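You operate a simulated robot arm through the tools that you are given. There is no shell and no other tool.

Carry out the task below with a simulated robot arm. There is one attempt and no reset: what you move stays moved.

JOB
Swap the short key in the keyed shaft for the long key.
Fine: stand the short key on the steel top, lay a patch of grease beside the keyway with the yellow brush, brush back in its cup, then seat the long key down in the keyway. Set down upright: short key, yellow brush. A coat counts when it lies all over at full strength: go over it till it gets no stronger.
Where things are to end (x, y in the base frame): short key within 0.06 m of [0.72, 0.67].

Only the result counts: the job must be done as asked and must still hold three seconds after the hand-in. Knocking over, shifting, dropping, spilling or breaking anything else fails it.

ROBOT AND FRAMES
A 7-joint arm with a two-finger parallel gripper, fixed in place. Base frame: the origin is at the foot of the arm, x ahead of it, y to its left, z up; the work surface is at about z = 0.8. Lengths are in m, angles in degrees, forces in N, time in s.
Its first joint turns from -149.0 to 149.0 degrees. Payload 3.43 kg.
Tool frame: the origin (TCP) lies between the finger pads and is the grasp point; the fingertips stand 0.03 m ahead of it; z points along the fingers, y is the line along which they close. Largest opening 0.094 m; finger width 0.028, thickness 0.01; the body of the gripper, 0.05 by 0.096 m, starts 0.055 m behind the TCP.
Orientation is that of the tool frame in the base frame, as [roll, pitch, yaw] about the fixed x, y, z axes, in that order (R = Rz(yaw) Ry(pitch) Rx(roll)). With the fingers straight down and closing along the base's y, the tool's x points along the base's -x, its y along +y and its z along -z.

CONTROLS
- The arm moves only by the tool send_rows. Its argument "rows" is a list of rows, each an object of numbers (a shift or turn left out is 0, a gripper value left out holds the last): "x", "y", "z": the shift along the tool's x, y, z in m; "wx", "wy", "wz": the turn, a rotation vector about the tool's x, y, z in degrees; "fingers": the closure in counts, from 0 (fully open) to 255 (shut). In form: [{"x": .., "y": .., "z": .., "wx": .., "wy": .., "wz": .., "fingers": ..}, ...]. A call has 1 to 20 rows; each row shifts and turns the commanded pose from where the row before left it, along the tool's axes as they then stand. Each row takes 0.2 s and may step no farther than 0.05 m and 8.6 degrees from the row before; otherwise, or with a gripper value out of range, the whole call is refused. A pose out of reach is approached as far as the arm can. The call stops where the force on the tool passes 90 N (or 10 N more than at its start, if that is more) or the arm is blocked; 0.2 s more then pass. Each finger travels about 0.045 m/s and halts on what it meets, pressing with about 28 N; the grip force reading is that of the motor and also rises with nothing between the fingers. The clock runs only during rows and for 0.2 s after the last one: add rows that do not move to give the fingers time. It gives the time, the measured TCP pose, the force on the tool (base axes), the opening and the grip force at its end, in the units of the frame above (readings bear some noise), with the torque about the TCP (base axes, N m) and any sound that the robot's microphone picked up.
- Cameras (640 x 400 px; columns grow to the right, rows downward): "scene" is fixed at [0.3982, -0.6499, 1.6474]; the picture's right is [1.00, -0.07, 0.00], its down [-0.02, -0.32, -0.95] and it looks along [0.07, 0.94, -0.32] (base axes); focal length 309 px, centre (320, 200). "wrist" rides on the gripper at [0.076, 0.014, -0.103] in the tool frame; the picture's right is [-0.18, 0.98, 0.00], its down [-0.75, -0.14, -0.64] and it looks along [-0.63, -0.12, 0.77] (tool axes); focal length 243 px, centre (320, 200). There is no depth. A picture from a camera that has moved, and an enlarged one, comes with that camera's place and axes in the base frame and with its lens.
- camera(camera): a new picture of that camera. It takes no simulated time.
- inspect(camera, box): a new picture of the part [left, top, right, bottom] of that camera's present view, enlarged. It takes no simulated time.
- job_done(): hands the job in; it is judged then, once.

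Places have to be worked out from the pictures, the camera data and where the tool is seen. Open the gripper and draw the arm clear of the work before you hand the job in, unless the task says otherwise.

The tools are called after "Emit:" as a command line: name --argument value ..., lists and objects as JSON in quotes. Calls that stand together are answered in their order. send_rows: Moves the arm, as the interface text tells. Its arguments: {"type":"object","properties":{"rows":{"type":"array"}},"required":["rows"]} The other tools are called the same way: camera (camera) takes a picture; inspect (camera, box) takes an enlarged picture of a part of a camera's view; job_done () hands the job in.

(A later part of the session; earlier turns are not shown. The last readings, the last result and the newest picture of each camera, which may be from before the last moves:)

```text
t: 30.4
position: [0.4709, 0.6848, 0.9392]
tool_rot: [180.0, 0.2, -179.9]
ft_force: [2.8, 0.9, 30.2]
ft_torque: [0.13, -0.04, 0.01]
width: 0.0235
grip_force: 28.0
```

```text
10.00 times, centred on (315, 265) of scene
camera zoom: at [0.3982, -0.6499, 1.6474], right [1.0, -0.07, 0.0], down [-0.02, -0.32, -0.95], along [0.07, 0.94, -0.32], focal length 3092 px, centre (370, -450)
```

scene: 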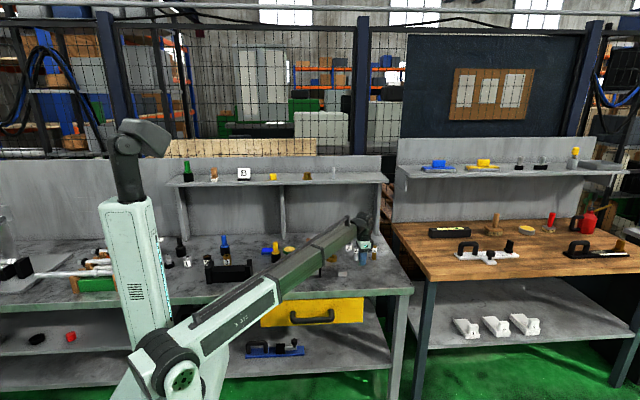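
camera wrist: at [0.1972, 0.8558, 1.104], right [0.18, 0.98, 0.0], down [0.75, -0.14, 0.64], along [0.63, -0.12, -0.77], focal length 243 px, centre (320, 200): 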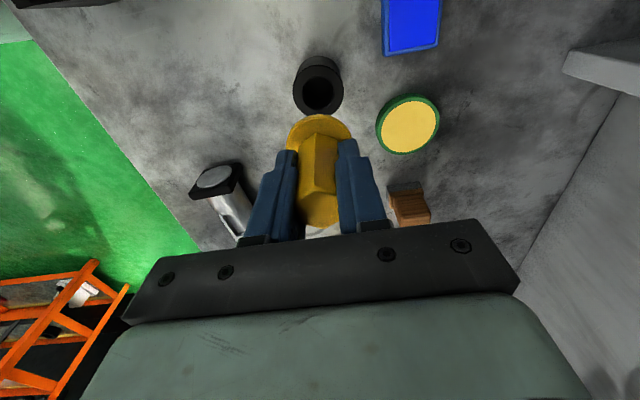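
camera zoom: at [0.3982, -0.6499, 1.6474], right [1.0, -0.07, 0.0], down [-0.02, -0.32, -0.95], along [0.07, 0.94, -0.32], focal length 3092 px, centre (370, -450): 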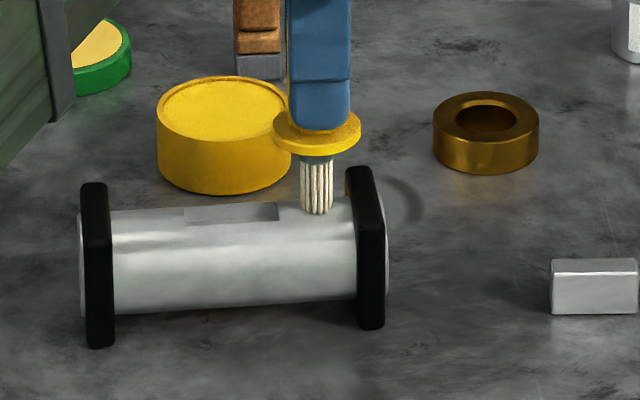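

Contact at about z 0.94 with 30 N. I ease off a little and make a small stroke along x, then look for any trace.

Emit:
send_rows --rows '[{"z": -0.003}, {"x": 0.003}, {"x": 0.003}, {"x": -0.003}, {"x": -0.003}, {}]'

Emit:
inspect --camera "scene" --box '[295, 250, 335, 280]'

```text
t: 31.8
position: [0.4701, 0.6835, 0.9413]
tool_rot: [180.0, -0.1, -179.9]
ft_force: [0.2, 0.1, -0.1]
ft_torque: [-0.01, -0.02, 0.0]
width: 0.0234
grip_force: 27.8
```

```text
13.33 times, centred on (315, 265) of scene
camera zoom: at [0.3982, -0.6499, 1.6474], right [1.0, -0.07, 0.0], down [-0.02, -0.32, -0.95], along [0.07, 0.94, -0.32], focal length 4123 px, centre (387, -667)
```

zoom: 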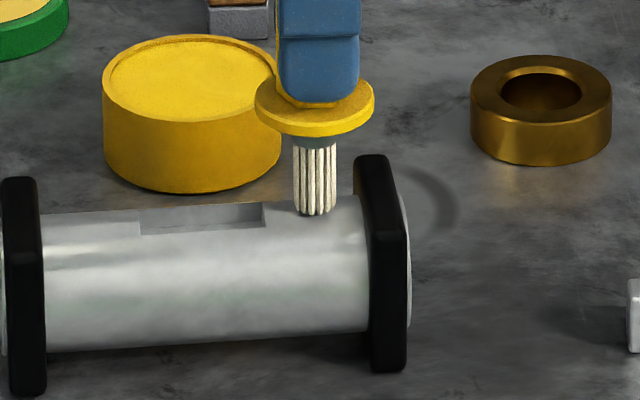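

I lift the brush a few centimetres to see whether the touch left any grease.

Emit:
send_rows --rows '[{"z": -0.03}, {"z": -0.03}, {}]'

Emit:
inspect --camera "scene" --box '[295, 250, 335, 280]'

Emit:
inspect --camera "wrist" --box '[240, 20, 400, 140]'

```text
t: 32.6
position: [0.4704, 0.6837, 1.0019]
tool_rot: [179.9, 0.0, -180.0]
ft_force: [0.5, -0.2, -0.9]
ft_torque: [0.02, -0.03, 0.0]
width: 0.0234
grip_force: 27.8
```

```text
13.33 times, centred on (315, 265) of scene
camera zoom: at [0.3982, -0.6499, 1.6474], right [1.0, -0.07, 0.0], down [-0.02, -0.32, -0.95], along [0.07, 0.94, -0.32], focal length 4123 px, centre (387, -667)
```

zoom: 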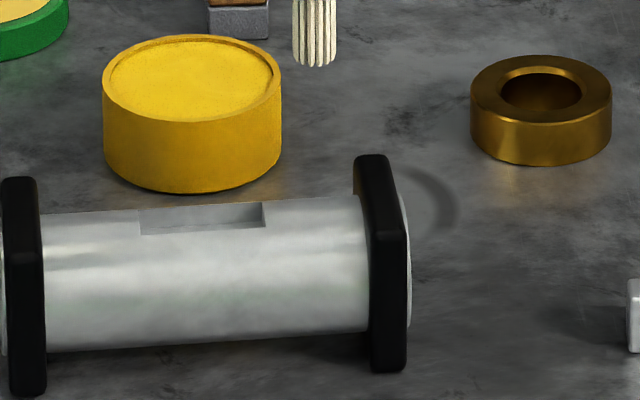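

```text
3.33 times, centred on (320, 80) of wrist
camera zoom: at [0.3953, 0.6985, 1.1038], right [0.18, 0.98, 0.0], down [0.75, -0.14, 0.64], along [0.63, -0.12, -0.77], focal length 809 px, centre (320, 600)
```

zoom: 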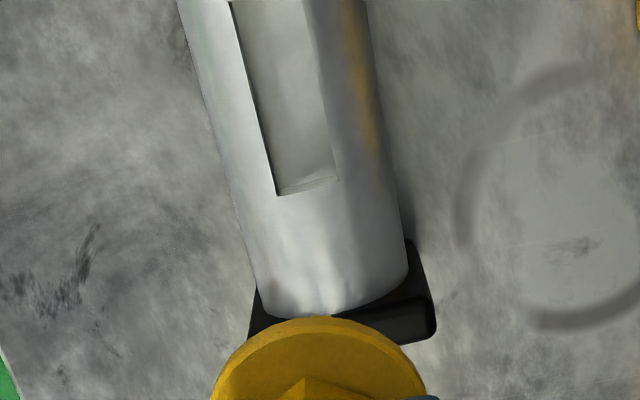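

No trace at all, and the bristles look dry. Before deciding I look closely at the two tins for which one holds grease.

Emit:
inspect --camera "scene" --box '[275, 238, 315, 268]'

Emit:
inspect --camera "wrist" --box '[380, 0, 640, 160]'

Emit:
inspect --camera "scene" --box '[306, 235, 318, 244]'

```text
13.33 times, centred on (295, 253) of scene
camera zoom: at [0.3982, -0.6499, 1.6474], right [1.0, -0.07, 0.0], down [-0.02, -0.32, -0.95], along [0.07, 0.94, -0.32], focal length 4123 px, centre (653, -507)
```

zoom: 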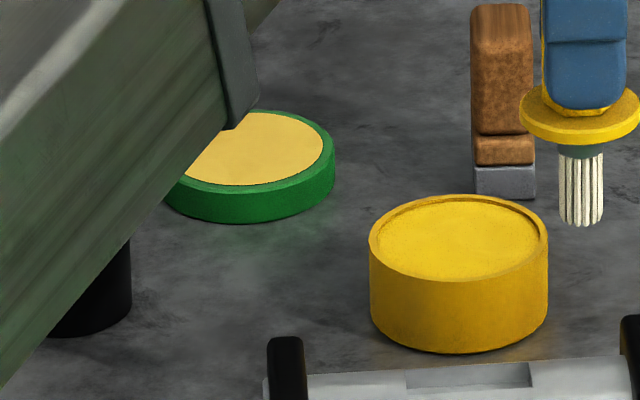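

```text
2.46 times, centred on (510, 80) of wrist
camera zoom: at [0.3953, 0.6985, 1.1038], right [0.18, 0.98, 0.0], down [0.75, -0.14, 0.64], along [0.63, -0.12, -0.77], focal length 597 px, centre (-148, 495)
```

zoom: 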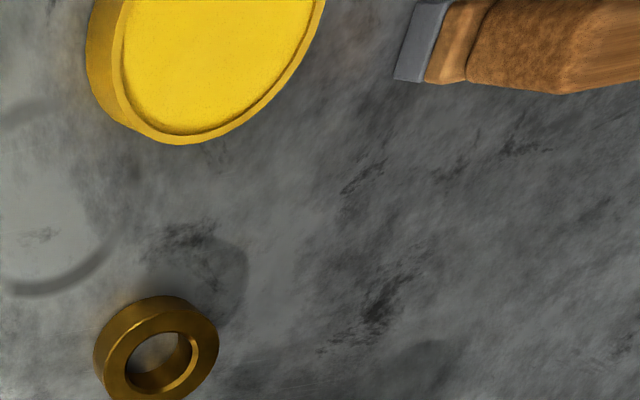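

```text
16.00 times, centred on (312, 240) of scene
camera zoom: at [0.3982, -0.6499, 1.6474], right [1.0, -0.07, 0.0], down [-0.02, -0.32, -0.95], along [0.07, 0.94, -0.32], focal length 4947 px, centre (448, -432)
```

zoom: 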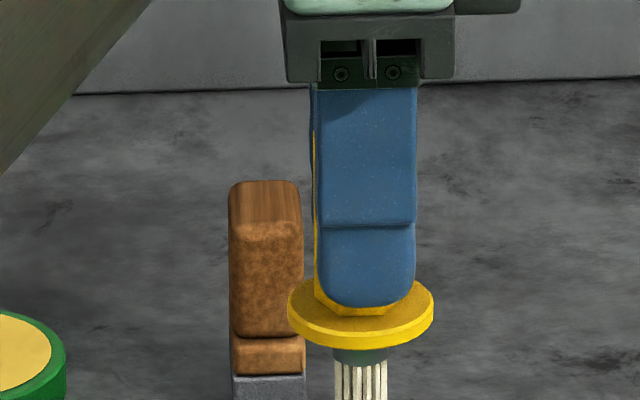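

The yellow pot has a recessed yellow filling (likely grease), the green one looks like a sponge/pad. First I make a fair dry test with a real contact stroke on the crown, so I only dip if needed.

Emit:
send_rows --rows '[{"z": 0.03}, {"z": 0.027}, {"z": 0.0045}, {"x": 0.005}, {"x": 0.005}, {"x": -0.005}, {"x": -0.005}, {}]'

Emit:
send_rows --rows '[{"z": -0.03}, {"z": -0.03}, {}]'

Emit:
inspect --camera "scene" --box '[295, 250, 335, 280]'

Emit:
inspect --camera "wrist" --box '[240, 20, 400, 140]'

```text
t: 34.4
position: [0.4705, 0.6847, 0.9389]
tool_rot: [-179.9, -0.1, -180.0]
ft_force: [-5.0, 0.7, 13.9]
ft_torque: [0.12, 0.32, 0.03]
width: 0.0233
grip_force: 27.9
```

```text
t: 35.2
position: [0.472, 0.6822, 0.9983]
tool_rot: [-180.0, 0.1, 180.0]
ft_force: [-0.6, -0.8, 0.2]
ft_torque: [-0.04, 0.0, -0.01]
width: 0.0233
grip_force: 27.9
```

```text
13.33 times, centred on (315, 265) of scene
camera zoom: at [0.3982, -0.6499, 1.6474], right [1.0, -0.07, 0.0], down [-0.02, -0.32, -0.95], along [0.07, 0.94, -0.32], focal length 4123 px, centre (387, -667)
```

zoom: 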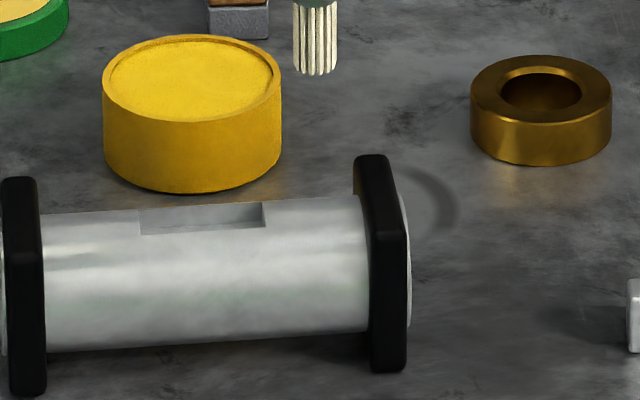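

```text
3.33 times, centred on (320, 80) of wrist
camera zoom: at [0.3955, 0.6982, 1.1005], right [0.18, 0.98, 0.0], down [0.75, -0.14, 0.64], along [0.63, -0.12, -0.77], focal length 809 px, centre (320, 600)
```

zoom: 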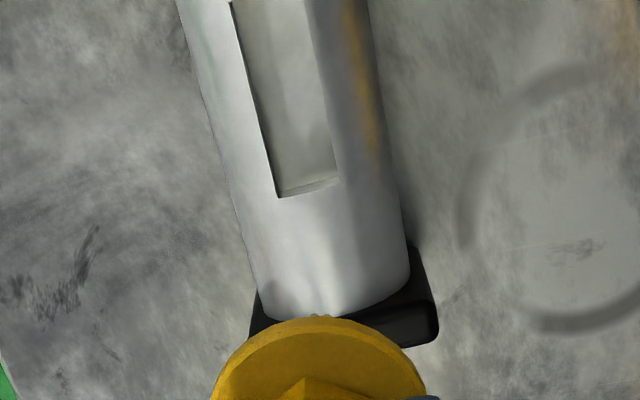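

Even with 14 N stroking nothing is laid, so the brush must be loaded. The yellow pot's centre works out to (0.43, 0.82), rim z≈0.832; I move above it.

Emit:
send_rows --rows '[{"x": 0.0105, "y": 0.0342}, {"x": 0.0105, "y": 0.0342}, {"x": 0.0105, "y": 0.0342}, {"x": 0.0105, "y": 0.0342}, {"z": 0.03}, {}]'

Emit:
inspect --camera "scene" --box '[285, 235, 345, 275]'

Emit:
inspect --camera "wrist" --box '[220, 60, 420, 220]'

```text
t: 36.6
position: [0.4301, 0.8209, 0.9686]
tool_rot: [180.0, 0.0, 180.0]
ft_force: [0.0, 0.1, -0.7]
ft_torque: [0.0, -0.01, 0.0]
width: 0.0235
grip_force: 28.5
```

```text
10.00 times, centred on (315, 255) of scene
camera zoom: at [0.3982, -0.6499, 1.6474], right [1.0, -0.07, 0.0], down [-0.02, -0.32, -0.95], along [0.07, 0.94, -0.32], focal length 3092 px, centre (370, -350)
```

zoom: 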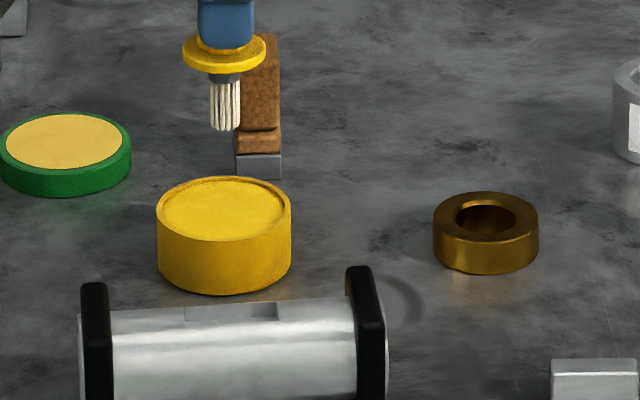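

```text
2.50 times, centred on (320, 140) of wrist
camera zoom: at [0.3547, 0.8356, 1.0711], right [0.18, 0.98, 0.0], down [0.75, -0.14, 0.64], along [0.63, -0.12, -0.77], focal length 606 px, centre (320, 350)
```

zoom: 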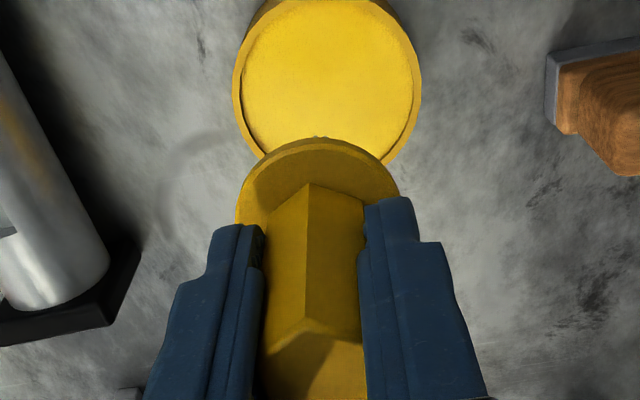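

The brush is over the pot's filling (within several mm of centre). I lower slowly into it watching the force.

Emit:
send_rows --rows '[{"x": 0.004, "z": 0.02}, {"z": 0.02}, {"z": 0.006}, {"z": 0.003}, {"z": 0.003}, {}]'

Emit:
inspect --camera "scene" --box '[285, 235, 345, 275]'

```text
t: 38.0
position: [0.425, 0.8215, 0.9175]
tool_rot: [-180.0, -0.1, -180.0]
ft_force: [0.1, -0.4, 0.4]
ft_torque: [-0.01, -0.01, 0.01]
width: 0.0234
grip_force: 27.4
```

```text
10.00 times, centred on (315, 255) of scene
camera zoom: at [0.3982, -0.6499, 1.6474], right [1.0, -0.07, 0.0], down [-0.02, -0.32, -0.95], along [0.07, 0.94, -0.32], focal length 3092 px, centre (370, -350)
```

zoom: 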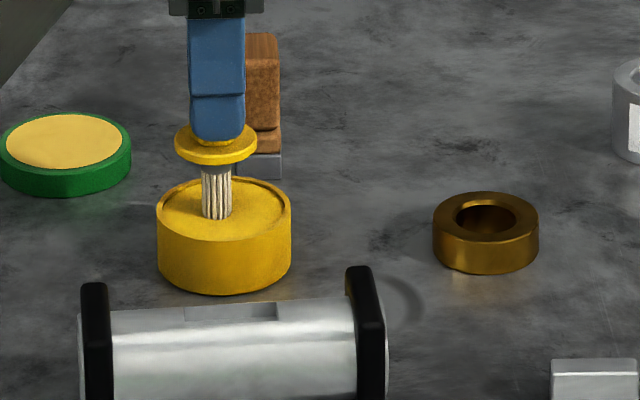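

The tip is about at the surface, no force yet. I go on in 2 mm steps.

Emit:
send_rows --rows '[{"z": 0.002}, {"z": 0.002}, {}]'

Emit:
inspect --camera "scene" --box '[295, 240, 325, 265]'

```text
t: 38.8
position: [0.4239, 0.8213, 0.9167]
tool_rot: [179.8, 0.0, -179.9]
ft_force: [-0.2, 2.2, 45.0]
ft_torque: [0.2, 0.02, -0.01]
width: 0.023
grip_force: 28.6
```

```text
16.00 times, centred on (310, 252) of scene
camera zoom: at [0.3982, -0.6499, 1.6474], right [1.0, -0.07, 0.0], down [-0.02, -0.32, -0.95], along [0.07, 0.94, -0.32], focal length 4947 px, centre (480, -640)
```

zoom: 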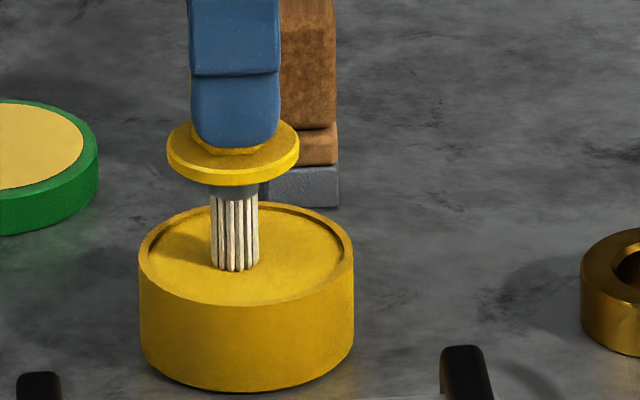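

Hard contact at 45 N — I back off right away and look whether the bristles took up anything.

Emit:
send_rows --rows '[{"z": -0.004}, {"z": -0.03}, {"z": -0.03}, {}]'

Emit:
inspect --camera "scene" --box '[292, 232, 324, 260]'

```text
t: 39.8
position: [0.4251, 0.8216, 0.976]
tool_rot: [180.0, 0.0, 180.0]
ft_force: [-0.8, 0.2, -0.9]
ft_torque: [-0.01, 0.01, 0.01]
width: 0.0233
grip_force: 28.1
```

```text
14.29 times, centred on (308, 246) of scene
camera zoom: at [0.3982, -0.6499, 1.6474], right [1.0, -0.07, 0.0], down [-0.02, -0.32, -0.95], along [0.07, 0.94, -0.32], focal length 4417 px, centre (491, -457)
```

zoom: 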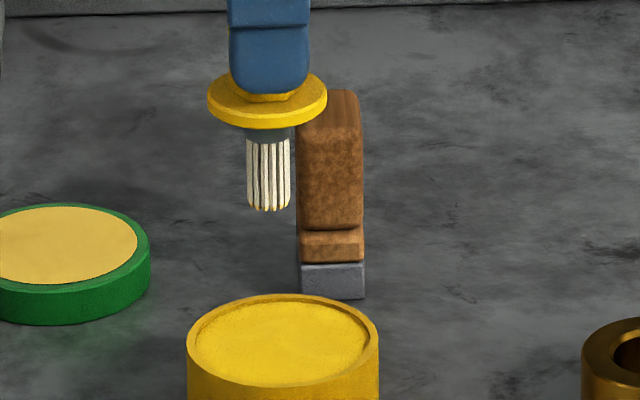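

Emit:
inspect --camera "scene" --box '[304, 238, 318, 250]'

Emit:
inspect --camera "wrist" --box '[240, 20, 400, 140]'

```text
16.00 times, centred on (311, 244) of scene
camera zoom: at [0.3982, -0.6499, 1.6474], right [1.0, -0.07, 0.0], down [-0.02, -0.32, -0.95], along [0.07, 0.94, -0.32], focal length 4947 px, centre (464, -504)
```

zoom: 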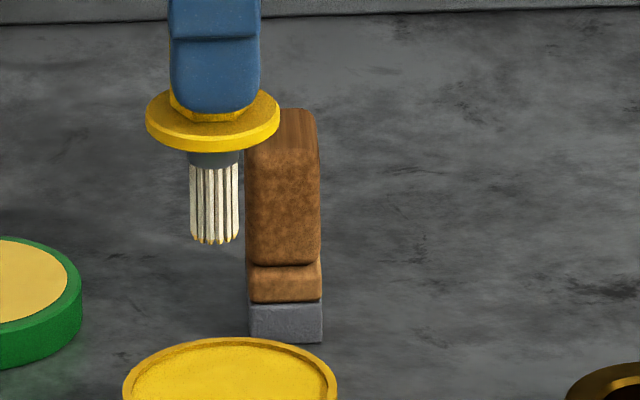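

```text
3.33 times, centred on (320, 80) of wrist
camera zoom: at [0.349, 0.8354, 1.0791], right [0.18, 0.98, 0.0], down [0.75, -0.14, 0.64], along [0.63, -0.12, -0.77], focal length 809 px, centre (320, 600)
```

zoom: 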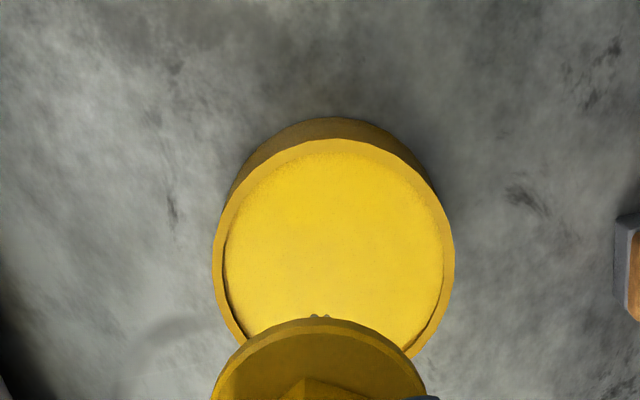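

The bristle tips are now yellow — loaded with grease. I go back over the crown beside the slot's +x end and make a light contact.

Emit:
send_rows --rows '[{"x": -0.0117, "y": -0.0342}, {"x": -0.0117, "y": -0.0342}, {"x": -0.0117, "y": -0.0342}, {"x": -0.0117, "y": -0.0342}, {"z": 0.02}, {"z": 0.014}, {"z": 0.002}, {}]'

Emit:
send_rows --rows '[{"z": 0.001}, {}]'

Emit:
inspect --camera "scene" --box '[295, 250, 335, 280]'

```text
t: 41.6
position: [0.472, 0.6855, 0.9413]
tool_rot: [-180.0, 0.0, 180.0]
ft_force: [-0.3, 0.6, -0.3]
ft_torque: [-0.01, 0.01, -0.03]
width: 0.0234
grip_force: 28.1
```

```text
t: 42.2
position: [0.4718, 0.6851, 0.9384]
tool_rot: [-179.9, 0.0, -180.0]
ft_force: [0.1, 0.4, -1.2]
ft_torque: [0.03, -0.02, 0.01]
width: 0.0235
grip_force: 28.6
```

```text
13.33 times, centred on (315, 265) of scene
camera zoom: at [0.3982, -0.6499, 1.6474], right [1.0, -0.07, 0.0], down [-0.02, -0.32, -0.95], along [0.07, 0.94, -0.32], focal length 4123 px, centre (387, -667)
```

zoom: 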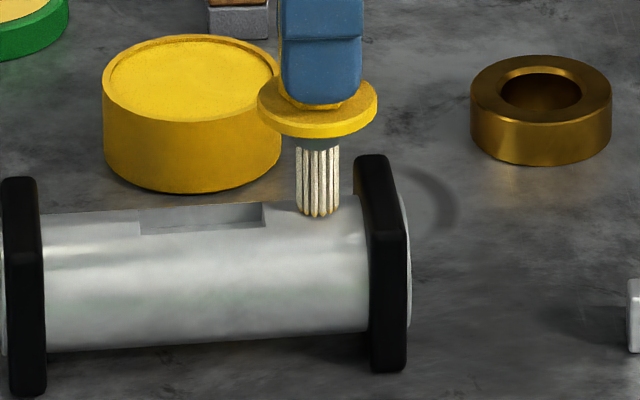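

Not quite touching; I lower 1 mm at a time.

Emit:
send_rows --rows '[{"z": 0.001}, {}]'

Emit:
send_rows --rows '[{"z": 0.001}, {}]'

```text
t: 42.8
position: [0.4715, 0.684, 0.9386]
tool_rot: [179.9, 0.1, -180.0]
ft_force: [0.4, 0.6, 9.5]
ft_torque: [0.05, 0.07, 0.0]
width: 0.023
grip_force: 28.2
```

```text
t: 43.4
position: [0.4711, 0.6846, 0.9385]
tool_rot: [179.9, -0.1, -180.0]
ft_force: [1.4, 4.2, 22.9]
ft_torque: [0.42, 0.18, -0.07]
width: 0.0232
grip_force: 27.9
```

Contact is good (10–23 N). I ease to ~10 N, stroke a few mm along the shaft, then lift to look.

Emit:
send_rows --rows '[{"z": -0.001}, {"x": 0.004}, {"x": 0.004}, {"x": -0.004}, {"x": -0.004}, {}, {"z": -0.03}, {"z": -0.02}, {}]'

Emit:
inspect --camera "scene" --box '[295, 250, 335, 280]'

Emit:
inspect --camera "wrist" --box '[240, 20, 400, 140]'

```text
t: 45.4
position: [0.4725, 0.6839, 0.9895]
tool_rot: [180.0, 0.0, -179.9]
ft_force: [0.4, 0.2, -1.3]
ft_torque: [0.01, 0.01, -0.03]
width: 0.0231
grip_force: 28.3
```

```text
13.33 times, centred on (315, 265) of scene
camera zoom: at [0.3982, -0.6499, 1.6474], right [1.0, -0.07, 0.0], down [-0.02, -0.32, -0.95], along [0.07, 0.94, -0.32], focal length 4123 px, centre (387, -667)
```

zoom: 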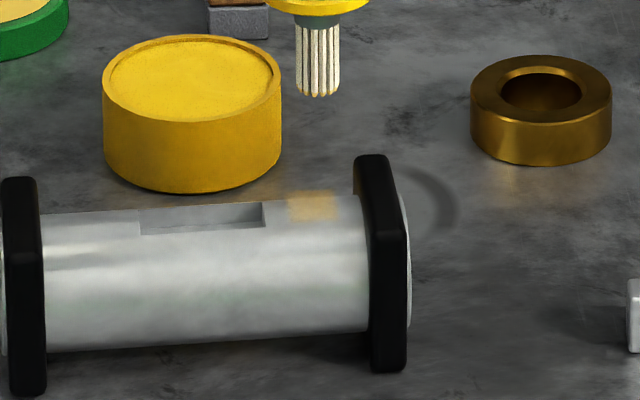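

```text
3.33 times, centred on (320, 80) of wrist
camera zoom: at [0.3963, 0.6983, 1.0914], right [0.18, 0.98, 0.0], down [0.75, -0.14, 0.64], along [0.63, -0.12, -0.77], focal length 809 px, centre (320, 600)
```

zoom: 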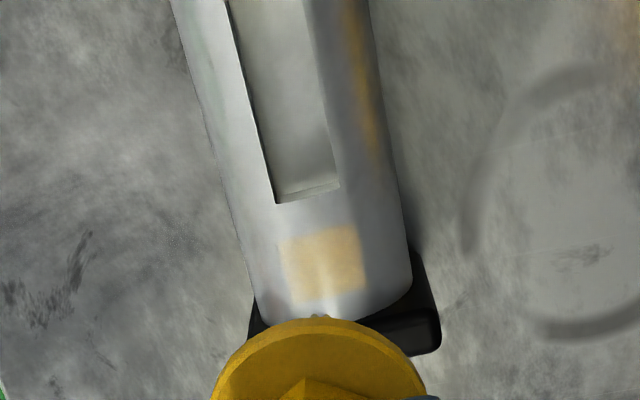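

A rectangular grease patch showed up there, spanning x≈0.462–0.480, y≈0.674–0.696, still pale. I go over it in a raster to strengthen it and see whether it grows.

Emit:
send_rows --rows '[{"z": 0.03}, {"z": 0.0195}, {"x": 0.005}, {"x": 0.005}, {"x": -0.005}, {"x": -0.005}, {"x": -0.004}, {"y": 0.005, "z": 0.0004}, {"x": 0.005}, {"x": 0.005}, {"x": 0.004}, {"y": -0.005, "z": -0.0004}, {"y": -0.005, "z": 0.0004}, {"x": -0.005}, {"x": -0.005}, {"x": -0.004}, {"y": 0.005, "z": -0.0004}, {"x": 0.004}, {}]'

Emit:
send_rows --rows '[{"z": -0.03}, {"z": -0.0195}, {}]'

Emit:
inspect --camera "scene" --box '[295, 250, 335, 280]'

Emit:
inspect --camera "wrist" --box '[240, 20, 400, 140]'

```text
t: 49.4
position: [0.4718, 0.685, 0.9392]
tool_rot: [-179.9, 0.1, -180.0]
ft_force: [0.2, 0.5, 0.1]
ft_torque: [0.0, -0.02, 0.01]
width: 0.0233
grip_force: 27.5
```

```text
t: 50.2
position: [0.4736, 0.6845, 0.9886]
tool_rot: [179.9, 0.0, -180.0]
ft_force: [0.7, 0.2, -1.0]
ft_torque: [0.03, -0.03, 0.01]
width: 0.0234
grip_force: 28.2
```

```text
13.33 times, centred on (315, 265) of scene
camera zoom: at [0.3982, -0.6499, 1.6474], right [1.0, -0.07, 0.0], down [-0.02, -0.32, -0.95], along [0.07, 0.94, -0.32], focal length 4123 px, centre (387, -667)
```

zoom: 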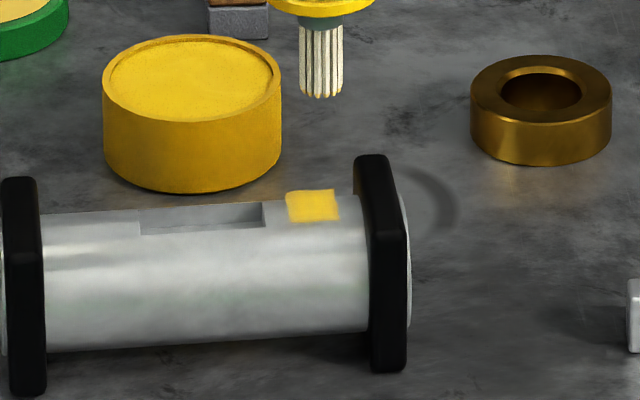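

```text
3.33 times, centred on (320, 80) of wrist
camera zoom: at [0.3976, 0.699, 1.0906], right [0.18, 0.98, 0.0], down [0.75, -0.14, 0.64], along [0.63, -0.12, -0.77], focal length 809 px, centre (320, 600)
```

zoom: 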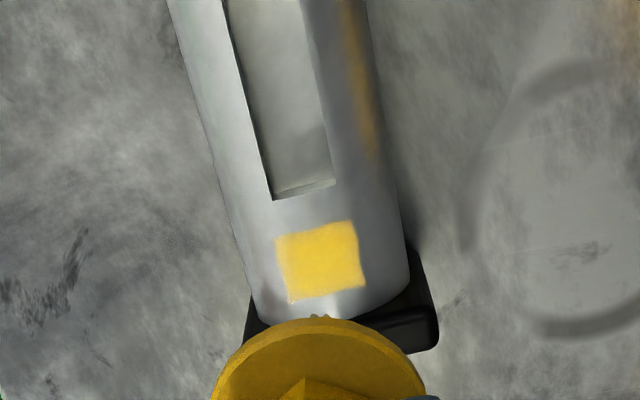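

The patch is now clearly stronger with the same outline, so it has a fixed area. I look closely at its evenness and at the bristles' load.

Emit:
inspect --camera "wrist" --box '[298, 76, 338, 116]'

Emit:
inspect --camera "scene" --box '[308, 248, 324, 270]'

```text
10.00 times, centred on (318, 96) of wrist
camera zoom: at [0.3976, 0.699, 1.0906], right [0.18, 0.98, 0.0], down [0.75, -0.14, 0.64], along [0.63, -0.12, -0.77], focal length 2426 px, centre (340, 1240)
```

zoom: 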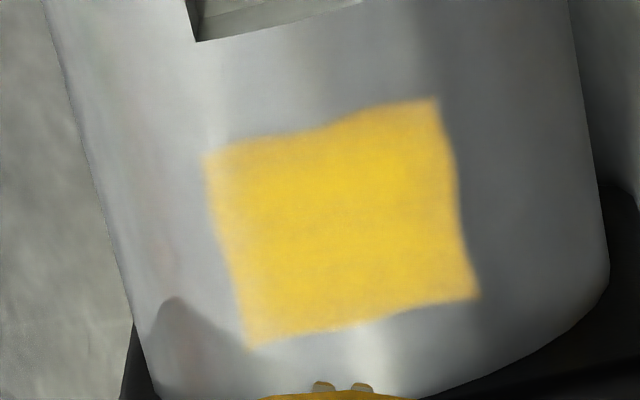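

```text
16.00 times, centred on (316, 259) of scene
camera zoom: at [0.3982, -0.6499, 1.6474], right [1.0, -0.07, 0.0], down [-0.02, -0.32, -0.95], along [0.07, 0.94, -0.32], focal length 4947 px, centre (384, -744)
```

zoom: 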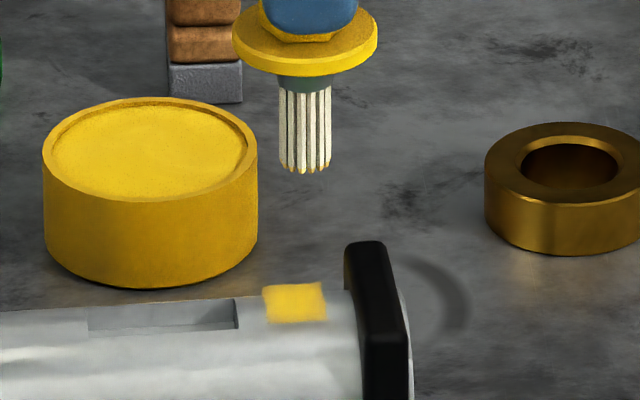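

Centre is well covered, edges and corners slightly weaker; the brush still carries grease. I run a wider raster that goes over the edges as well.

Emit:
send_rows --rows '[{"z": 0.03}, {"z": 0.02}, {"x": 0.005}, {"x": 0.004}, {"y": 0.005}, {"x": -0.005}, {"x": -0.005}, {"x": -0.004}, {"y": 0.004}, {"x": 0.005}, {"x": 0.005}, {"x": 0.004}, {"y": -0.005}, {"y": -0.004}, {"x": -0.005}, {"x": -0.005}, {"x": -0.004}, {}]'

Emit:
send_rows --rows '[{"y": -0.005}, {"x": 0.005}, {"x": 0.005}, {"x": 0.004}, {"y": -0.004}, {"x": -0.005}, {"x": -0.005}, {"x": -0.004}, {"y": 0.004}, {"x": 0.005}, {"x": 0.005}, {"x": 0.004}, {"y": 0.005}, {"x": -0.005}, {"x": -0.004}, {}]'

Emit:
send_rows --rows '[{"z": -0.03}, {"z": -0.02}, {}]'

Emit:
inspect --camera "wrist" --box '[298, 76, 338, 116]'

Emit:
inspect --camera "scene" --box '[308, 248, 324, 270]'

```text
t: 54.0
position: [0.4771, 0.6835, 0.9389]
tool_rot: [-179.9, 0.0, -180.0]
ft_force: [-1.8, 0.2, 3.6]
ft_torque: [0.02, 0.09, 0.03]
width: 0.0234
grip_force: 27.4
```

```text
t: 57.4
position: [0.4706, 0.6841, 0.9391]
tool_rot: [180.0, 0.0, -180.0]
ft_force: [-2.3, 0.7, 7.9]
ft_torque: [0.07, 0.18, 0.03]
width: 0.0234
grip_force: 27.8
```

```text
t: 58.2
position: [0.472, 0.6842, 0.9899]
tool_rot: [180.0, 0.1, 180.0]
ft_force: [-0.3, -0.5, -1.0]
ft_torque: [-0.02, 0.02, 0.03]
width: 0.0232
grip_force: 28.1
```

```text
10.00 times, centred on (318, 96) of wrist
camera zoom: at [0.3957, 0.6982, 1.0908], right [0.18, 0.98, 0.0], down [0.75, -0.14, 0.64], along [0.63, -0.12, -0.77], focal length 2426 px, centre (340, 1240)
```

zoom: 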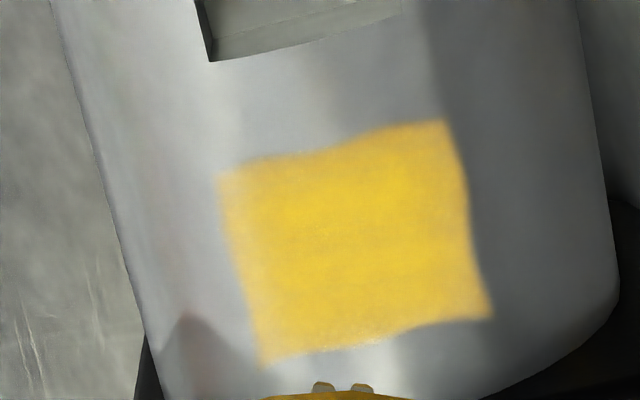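

```text
16.00 times, centred on (316, 259) of scene
camera zoom: at [0.3982, -0.6499, 1.6474], right [1.0, -0.07, 0.0], down [-0.02, -0.32, -0.95], along [0.07, 0.94, -0.32], focal length 4947 px, centre (384, -744)
```

zoom: 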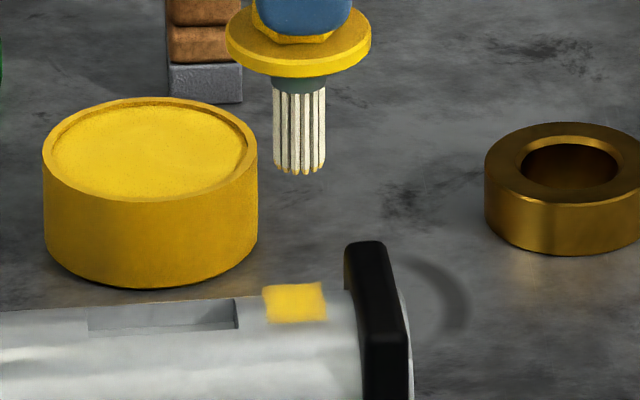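

Little change now, so it looks near saturation; to be certain I reload the brush once more and repeat, then compare.

Emit:
send_rows --rows '[{"x": 0.0117, "y": 0.035}, {"x": 0.0117, "y": 0.035}, {"x": 0.0117, "y": 0.035}, {"x": 0.0117, "y": 0.035}, {"z": 0.03}, {"z": 0.03}, {"z": 0.012}, {"z": 0.001}, {}]'

Emit:
send_rows --rows '[{"z": 0.001}, {}]'

```text
t: 60.2
position: [0.4244, 0.8237, 0.9154]
tool_rot: [179.9, 0.0, 180.0]
ft_force: [0.3, 0.1, -1.0]
ft_torque: [0.03, -0.01, 0.0]
width: 0.0233
grip_force: 28.0
```

```text
t: 60.8
position: [0.4251, 0.8234, 0.9168]
tool_rot: [179.9, -0.1, 180.0]
ft_force: [-0.6, 0.5, 8.4]
ft_torque: [0.04, 0.02, -0.02]
width: 0.0234
grip_force: 27.8
```

The brush touches the grease with 8 N; I make a small move in the pot to load, lift, and return over the patch.

Emit:
send_rows --rows '[{"x": 0.004}, {"x": -0.004}, {"x": -0.004}, {"x": 0.004}, {}, {"z": -0.03}, {"z": -0.03}, {"z": -0.015}, {"x": -0.0117, "y": -0.035}, {"x": -0.0117, "y": -0.035}, {"x": -0.0117, "y": -0.035}, {"x": -0.0117, "y": -0.035}, {}]'

Emit:
inspect --camera "scene" --box '[308, 248, 324, 270]'

```text
t: 63.6
position: [0.4697, 0.6835, 0.9879]
tool_rot: [-180.0, -0.1, -180.0]
ft_force: [-0.3, 1.3, -1.3]
ft_torque: [-0.01, -0.02, -0.02]
width: 0.0232
grip_force: 28.0
```

```text
16.00 times, centred on (316, 259) of scene
camera zoom: at [0.3982, -0.6499, 1.6474], right [1.0, -0.07, 0.0], down [-0.02, -0.32, -0.95], along [0.07, 0.94, -0.32], focal length 4947 px, centre (384, -744)
```

zoom: 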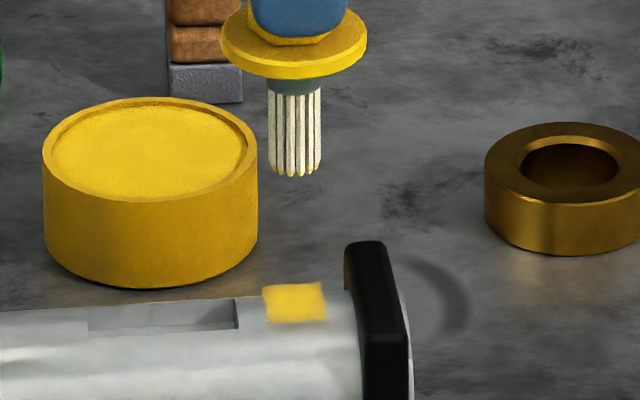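

Reloaded. I repeat the full raster over the patch including all edges.

Emit:
send_rows --rows '[{"z": 0.03}, {"z": 0.021}, {"x": 0.005}, {"x": 0.005}, {"y": 0.005}, {"x": -0.005}, {"x": -0.005}, {"x": -0.005}, {"y": 0.005, "z": 0.0003}, {"x": 0.005}, {"x": 0.005}, {"x": 0.005}, {"y": -0.005, "z": -0.0003}, {"y": -0.005}, {"x": -0.005}, {"x": -0.005}, {"x": -0.005}, {}]'

Emit:
send_rows --rows '[{"y": -0.005}, {"x": 0.005}, {"x": 0.005}, {"x": 0.005}, {"y": -0.005, "z": 0.0003}, {"x": -0.005}, {"x": -0.005}, {"x": -0.005}, {"y": 0.005, "z": -0.0003}, {"x": 0.005}, {"x": 0.005}, {"x": 0.005}, {"y": 0.005}, {"x": -0.005}, {"x": -0.005}, {}]'

Emit:
send_rows --rows '[{"z": -0.03}, {"z": -0.02}, {}]'

Emit:
inspect --camera "wrist" --box '[298, 76, 338, 116]'

Emit:
inspect --camera "scene" --box '[308, 248, 324, 270]'

```text
t: 67.4
position: [0.476, 0.6841, 0.9394]
tool_rot: [179.9, -0.1, 180.0]
ft_force: [-1.2, -0.5, 1.5]
ft_torque: [-0.05, 0.07, 0.04]
width: 0.0233
grip_force: 28.1
```

```text
t: 70.8
position: [0.4707, 0.6852, 0.939]
tool_rot: [180.0, 0.0, -179.9]
ft_force: [-5.9, 1.6, 16.3]
ft_torque: [0.1, 0.4, 0.01]
width: 0.023
grip_force: 28.3
```

```text
t: 71.6
position: [0.4725, 0.685, 0.9879]
tool_rot: [180.0, 0.0, 180.0]
ft_force: [0.2, -0.6, -1.0]
ft_torque: [-0.01, -0.02, -0.03]
width: 0.0231
grip_force: 27.8
```

```text
10.00 times, centred on (318, 96) of wrist
camera zoom: at [0.3967, 0.6995, 1.0901], right [0.18, 0.98, 0.0], down [0.75, -0.14, 0.64], along [0.63, -0.12, -0.77], focal length 2426 px, centre (340, 1240)
```

zoom: 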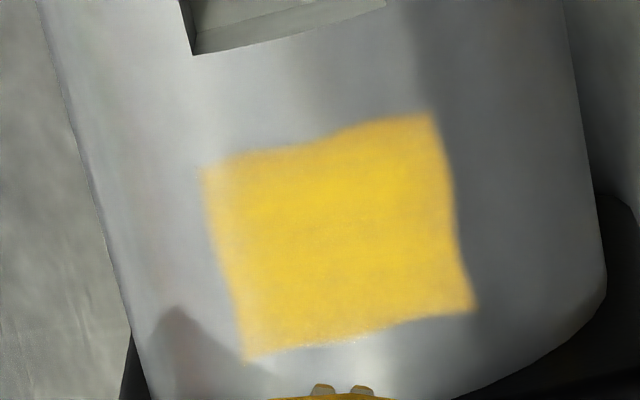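

```text
16.00 times, centred on (316, 259) of scene
camera zoom: at [0.3982, -0.6499, 1.6474], right [1.0, -0.07, 0.0], down [-0.02, -0.32, -0.95], along [0.07, 0.94, -0.32], focal length 4947 px, centre (384, -744)
```

zoom: 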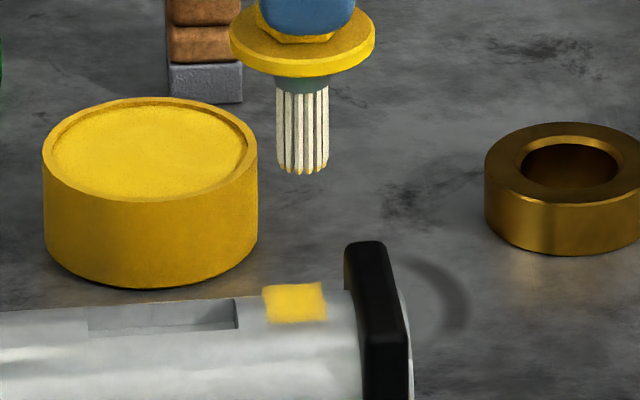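

The patch looks identical to before — full strength. Now I carry the brush back over its cup, retracing the recorded offsets, and check the alignment before lowering.

Emit:
send_rows --rows '[{"z": -0.02}, {"x": 0.03323, "y": 0.0261}, {"x": 0.03323, "y": 0.0261}, {"x": 0.03323, "y": 0.0261}, {"x": 0.03323, "y": 0.0261}, {"x": 0.03323, "y": 0.0261}, {"x": 0.03325, "y": 0.0261}, {"z": 0.02}, {}]'

Emit:
inspect --camera "scene" --box '[262, 230, 302, 270]'

Emit:
inspect --camera "wrist" --box '[240, 20, 400, 140]'

```text
t: 73.6
position: [0.2741, 0.8414, 0.9891]
tool_rot: [179.9, 0.0, -180.0]
ft_force: [0.1, -0.2, -1.0]
ft_torque: [0.01, 0.01, -0.02]
width: 0.0232
grip_force: 27.7
```

```text
10.00 times, centred on (282, 250) of scene
camera zoom: at [0.3982, -0.6499, 1.6474], right [1.0, -0.07, 0.0], down [-0.02, -0.32, -0.95], along [0.07, 0.94, -0.32], focal length 3092 px, centre (700, -300)
```

zoom: 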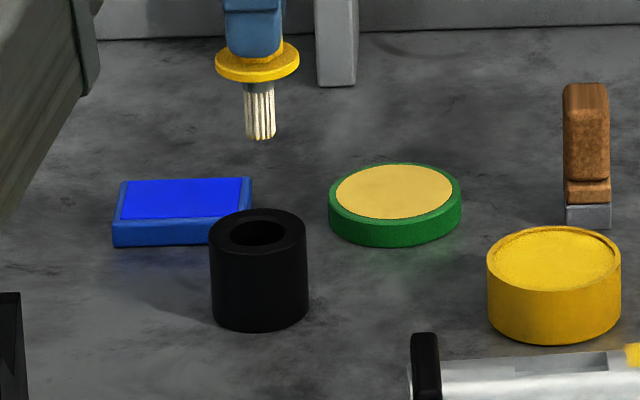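

```text
3.33 times, centred on (320, 80) of wrist
camera zoom: at [0.1994, 0.8556, 1.0905], right [0.18, 0.98, 0.0], down [0.75, -0.14, 0.64], along [0.63, -0.12, -0.77], focal length 809 px, centre (320, 600)
```

zoom: 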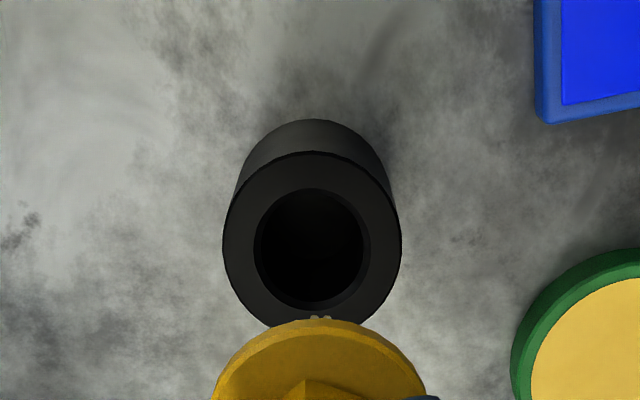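

The brush axis is about 2 mm off the hole centre (hole clearance ~5 mm), so I trim by 1.5 mm and lower into the cup, slowing at the end.

Emit:
send_rows --rows '[{"x": 0.0015, "y": -0.001}, {"z": 0.03}, {"z": 0.03}, {"z": 0.02}, {"z": 0.01}, {}]'

Emit:
inspect --camera "scene" --box '[262, 230, 302, 270]'

```text
t: 75.0
position: [0.2701, 0.8419, 0.8987]
tool_rot: [179.9, 0.1, -179.9]
ft_force: [0.0, 0.5, -1.2]
ft_torque: [0.01, 0.03, 0.0]
width: 0.0233
grip_force: 28.4
```

```text
10.00 times, centred on (282, 250) of scene
camera zoom: at [0.3982, -0.6499, 1.6474], right [1.0, -0.07, 0.0], down [-0.02, -0.32, -0.95], along [0.07, 0.94, -0.32], focal length 3092 px, centre (700, -300)
```

zoom: 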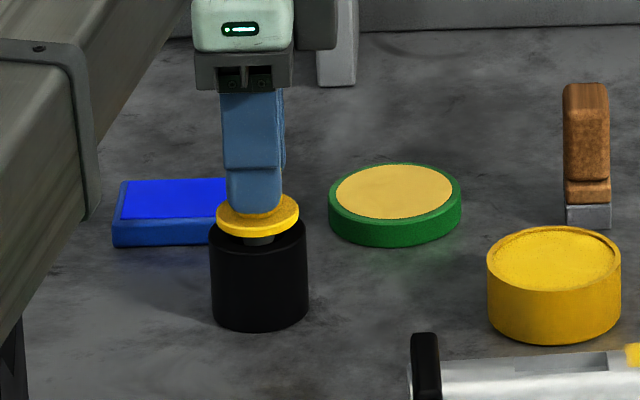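

The brush is in the hole with a few mm left. I lower the rest in small steps to feel the collar seat.

Emit:
send_rows --rows '[{"z": 0.003}, {"z": 0.002}, {}]'

Emit:
send_rows --rows '[{"z": 0.001}, {}]'

Emit:
inspect --camera "scene" --box '[262, 230, 302, 270]'

```text
t: 75.8
position: [0.2698, 0.8397, 0.8925]
tool_rot: [-180.0, 0.0, -180.0]
ft_force: [-0.3, 0.1, -0.6]
ft_torque: [-0.02, 0.0, -0.02]
width: 0.0232
grip_force: 27.8
```

```text
t: 76.4
position: [0.2699, 0.8408, 0.8946]
tool_rot: [180.0, 0.0, -180.0]
ft_force: [-0.8, 0.8, 0.3]
ft_torque: [0.01, 0.03, -0.01]
width: 0.0233
grip_force: 27.4
```

```text
10.00 times, centred on (282, 250) of scene
camera zoom: at [0.3982, -0.6499, 1.6474], right [1.0, -0.07, 0.0], down [-0.02, -0.32, -0.95], along [0.07, 0.94, -0.32], focal length 3092 px, centre (700, -300)
```

zoom: 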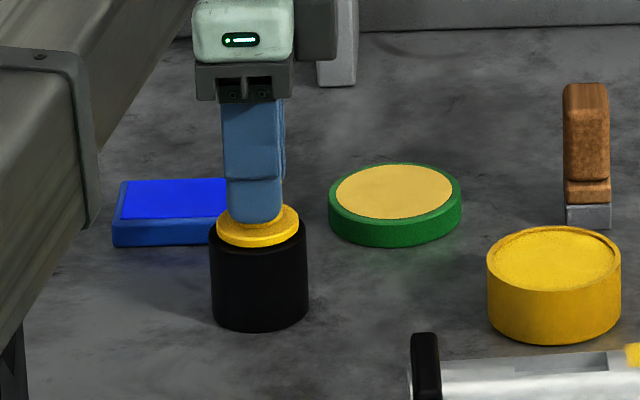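

Nearly seated; one or two further 1 mm steps to feel contact.

Emit:
send_rows --rows '[{"z": 0.001}, {}]'

Emit:
send_rows --rows '[{"z": 0.001}, {}]'

```text
t: 77.0
position: [0.2713, 0.8407, 0.8928]
tool_rot: [180.0, 0.0, 180.0]
ft_force: [-0.1, 0.3, 5.5]
ft_torque: [-0.06, -0.06, 0.01]
width: 0.0233
grip_force: 28.1
```

```text
t: 77.6
position: [0.2702, 0.8409, 0.8919]
tool_rot: [180.0, 0.0, 179.9]
ft_force: [1.3, 1.8, 22.8]
ft_torque: [0.01, -0.06, -0.03]
width: 0.0234
grip_force: 28.3
```

The collar is seated (23 N). I ease off 1 mm, open and rise.

Emit:
send_rows --rows '[{"z": -0.001}, {"fingers": 0}, {}, {}, {}, {}, {"z": -0.02}, {"z": -0.03}, {"z": -0.04}, {"z": -0.04}, {}]'

Emit:
inspect --camera "scene" --box '[262, 230, 302, 270]'

Emit:
camera --camera "wrist"

```text
t: 80.0
position: [0.2704, 0.8388, 1.0222]
tool_rot: [180.0, -0.1, 180.0]
ft_force: [-0.8, 0.9, 0.8]
ft_torque: [0.0, 0.0, 0.0]
width: 0.0941
grip_force: 0.0
```

```text
10.00 times, centred on (282, 250) of scene
camera zoom: at [0.3982, -0.6499, 1.6474], right [1.0, -0.07, 0.0], down [-0.02, -0.32, -0.95], along [0.07, 0.94, -0.32], focal length 3092 px, centre (700, -300)
```

zoom: 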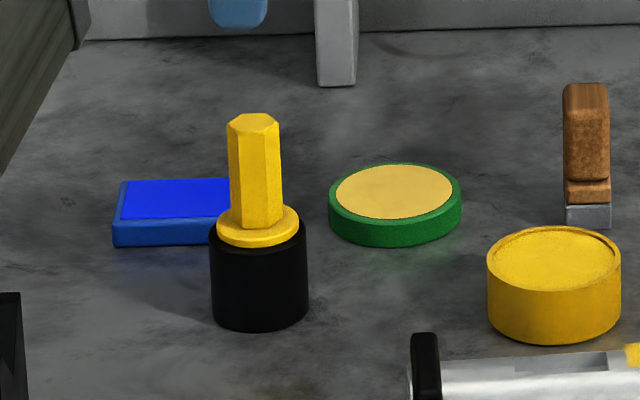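

```text
taken
camera wrist: at [0.1953, 0.8536, 1.1237], right [0.18, 0.98, 0.0], down [0.75, -0.14, 0.64], along [0.63, -0.12, -0.77], focal length 243 px, centre (320, 200)
```

wrist: 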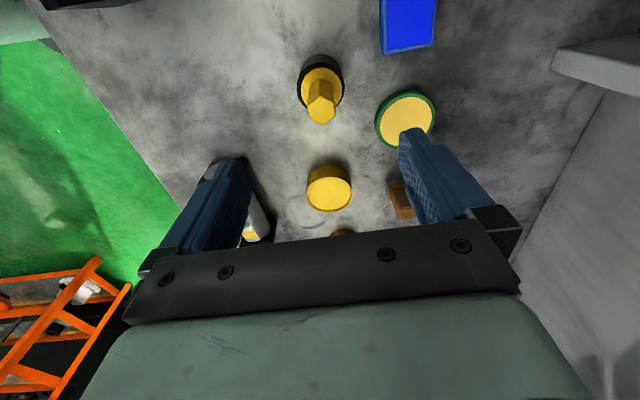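

The brush stands upright in its cup. Next I move over to view the long key near (0.61, 0.66).

Emit:
send_rows --rows '[{"x": -0.0363, "y": -0.0229}, {"x": -0.0363, "y": -0.0229}, {"x": -0.0363, "y": -0.0229}, {"x": -0.0363, "y": -0.0229}, {"x": -0.0363, "y": -0.0229}, {"x": -0.0363, "y": -0.0229}, {"x": -0.0363, "y": -0.0229}, {"x": -0.0363, "y": -0.0229}, {"z": 0.03}, {}]'

Emit:
camera --camera "wrist"

Emit:
inspect --camera "wrist" --box '[270, 70, 390, 190]'

Emit:
inspect --camera "scene" --box '[325, 255, 365, 285]'

```text
t: 82.2
position: [0.5647, 0.6559, 0.9919]
tool_rot: [180.0, 0.0, 180.0]
ft_force: [-0.1, -0.3, -0.1]
ft_torque: [-0.01, 0.03, -0.01]
width: 0.0941
grip_force: 0.0
```

```text
taken
camera wrist: at [0.4876, 0.6699, 1.0937], right [0.18, 0.98, 0.0], down [0.75, -0.14, 0.64], along [0.63, -0.12, -0.77], focal length 243 px, centre (320, 200)
```

wrist: 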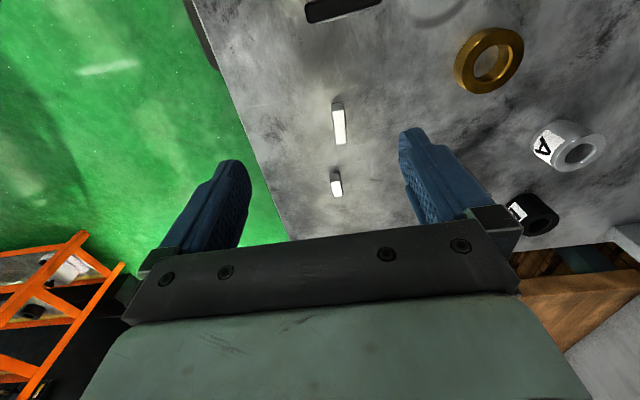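

```text
3.33 times, centred on (330, 130) of wrist
camera zoom: at [0.4876, 0.6699, 1.0937], right [0.18, 0.98, 0.0], down [0.75, -0.14, 0.64], along [0.63, -0.12, -0.77], focal length 809 px, centre (287, 433)
```

zoom: 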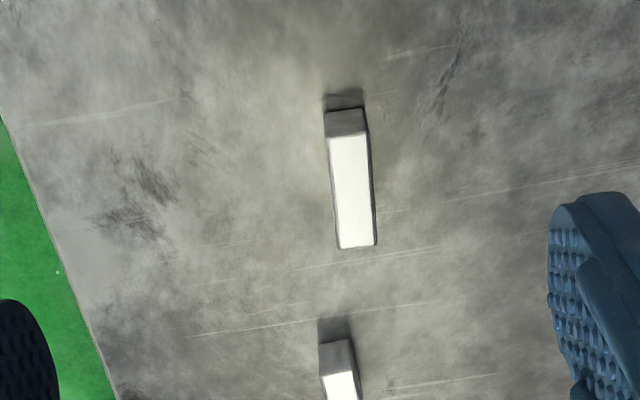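

```text
13.33 times, centred on (345, 270) of scene
camera zoom: at [0.3982, -0.6499, 1.6474], right [1.0, -0.07, 0.0], down [-0.02, -0.32, -0.95], along [0.07, 0.94, -0.32], focal length 4123 px, centre (-13, -733)
```

zoom: 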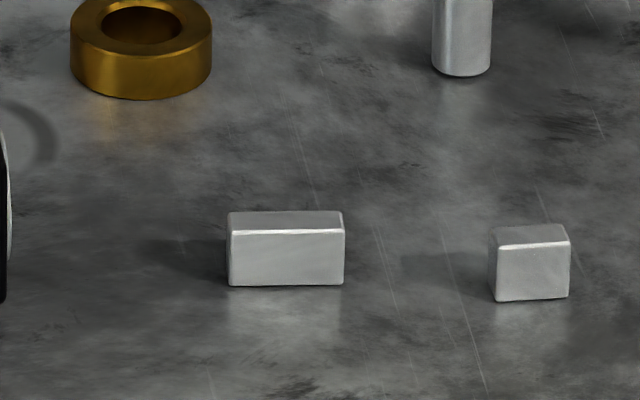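

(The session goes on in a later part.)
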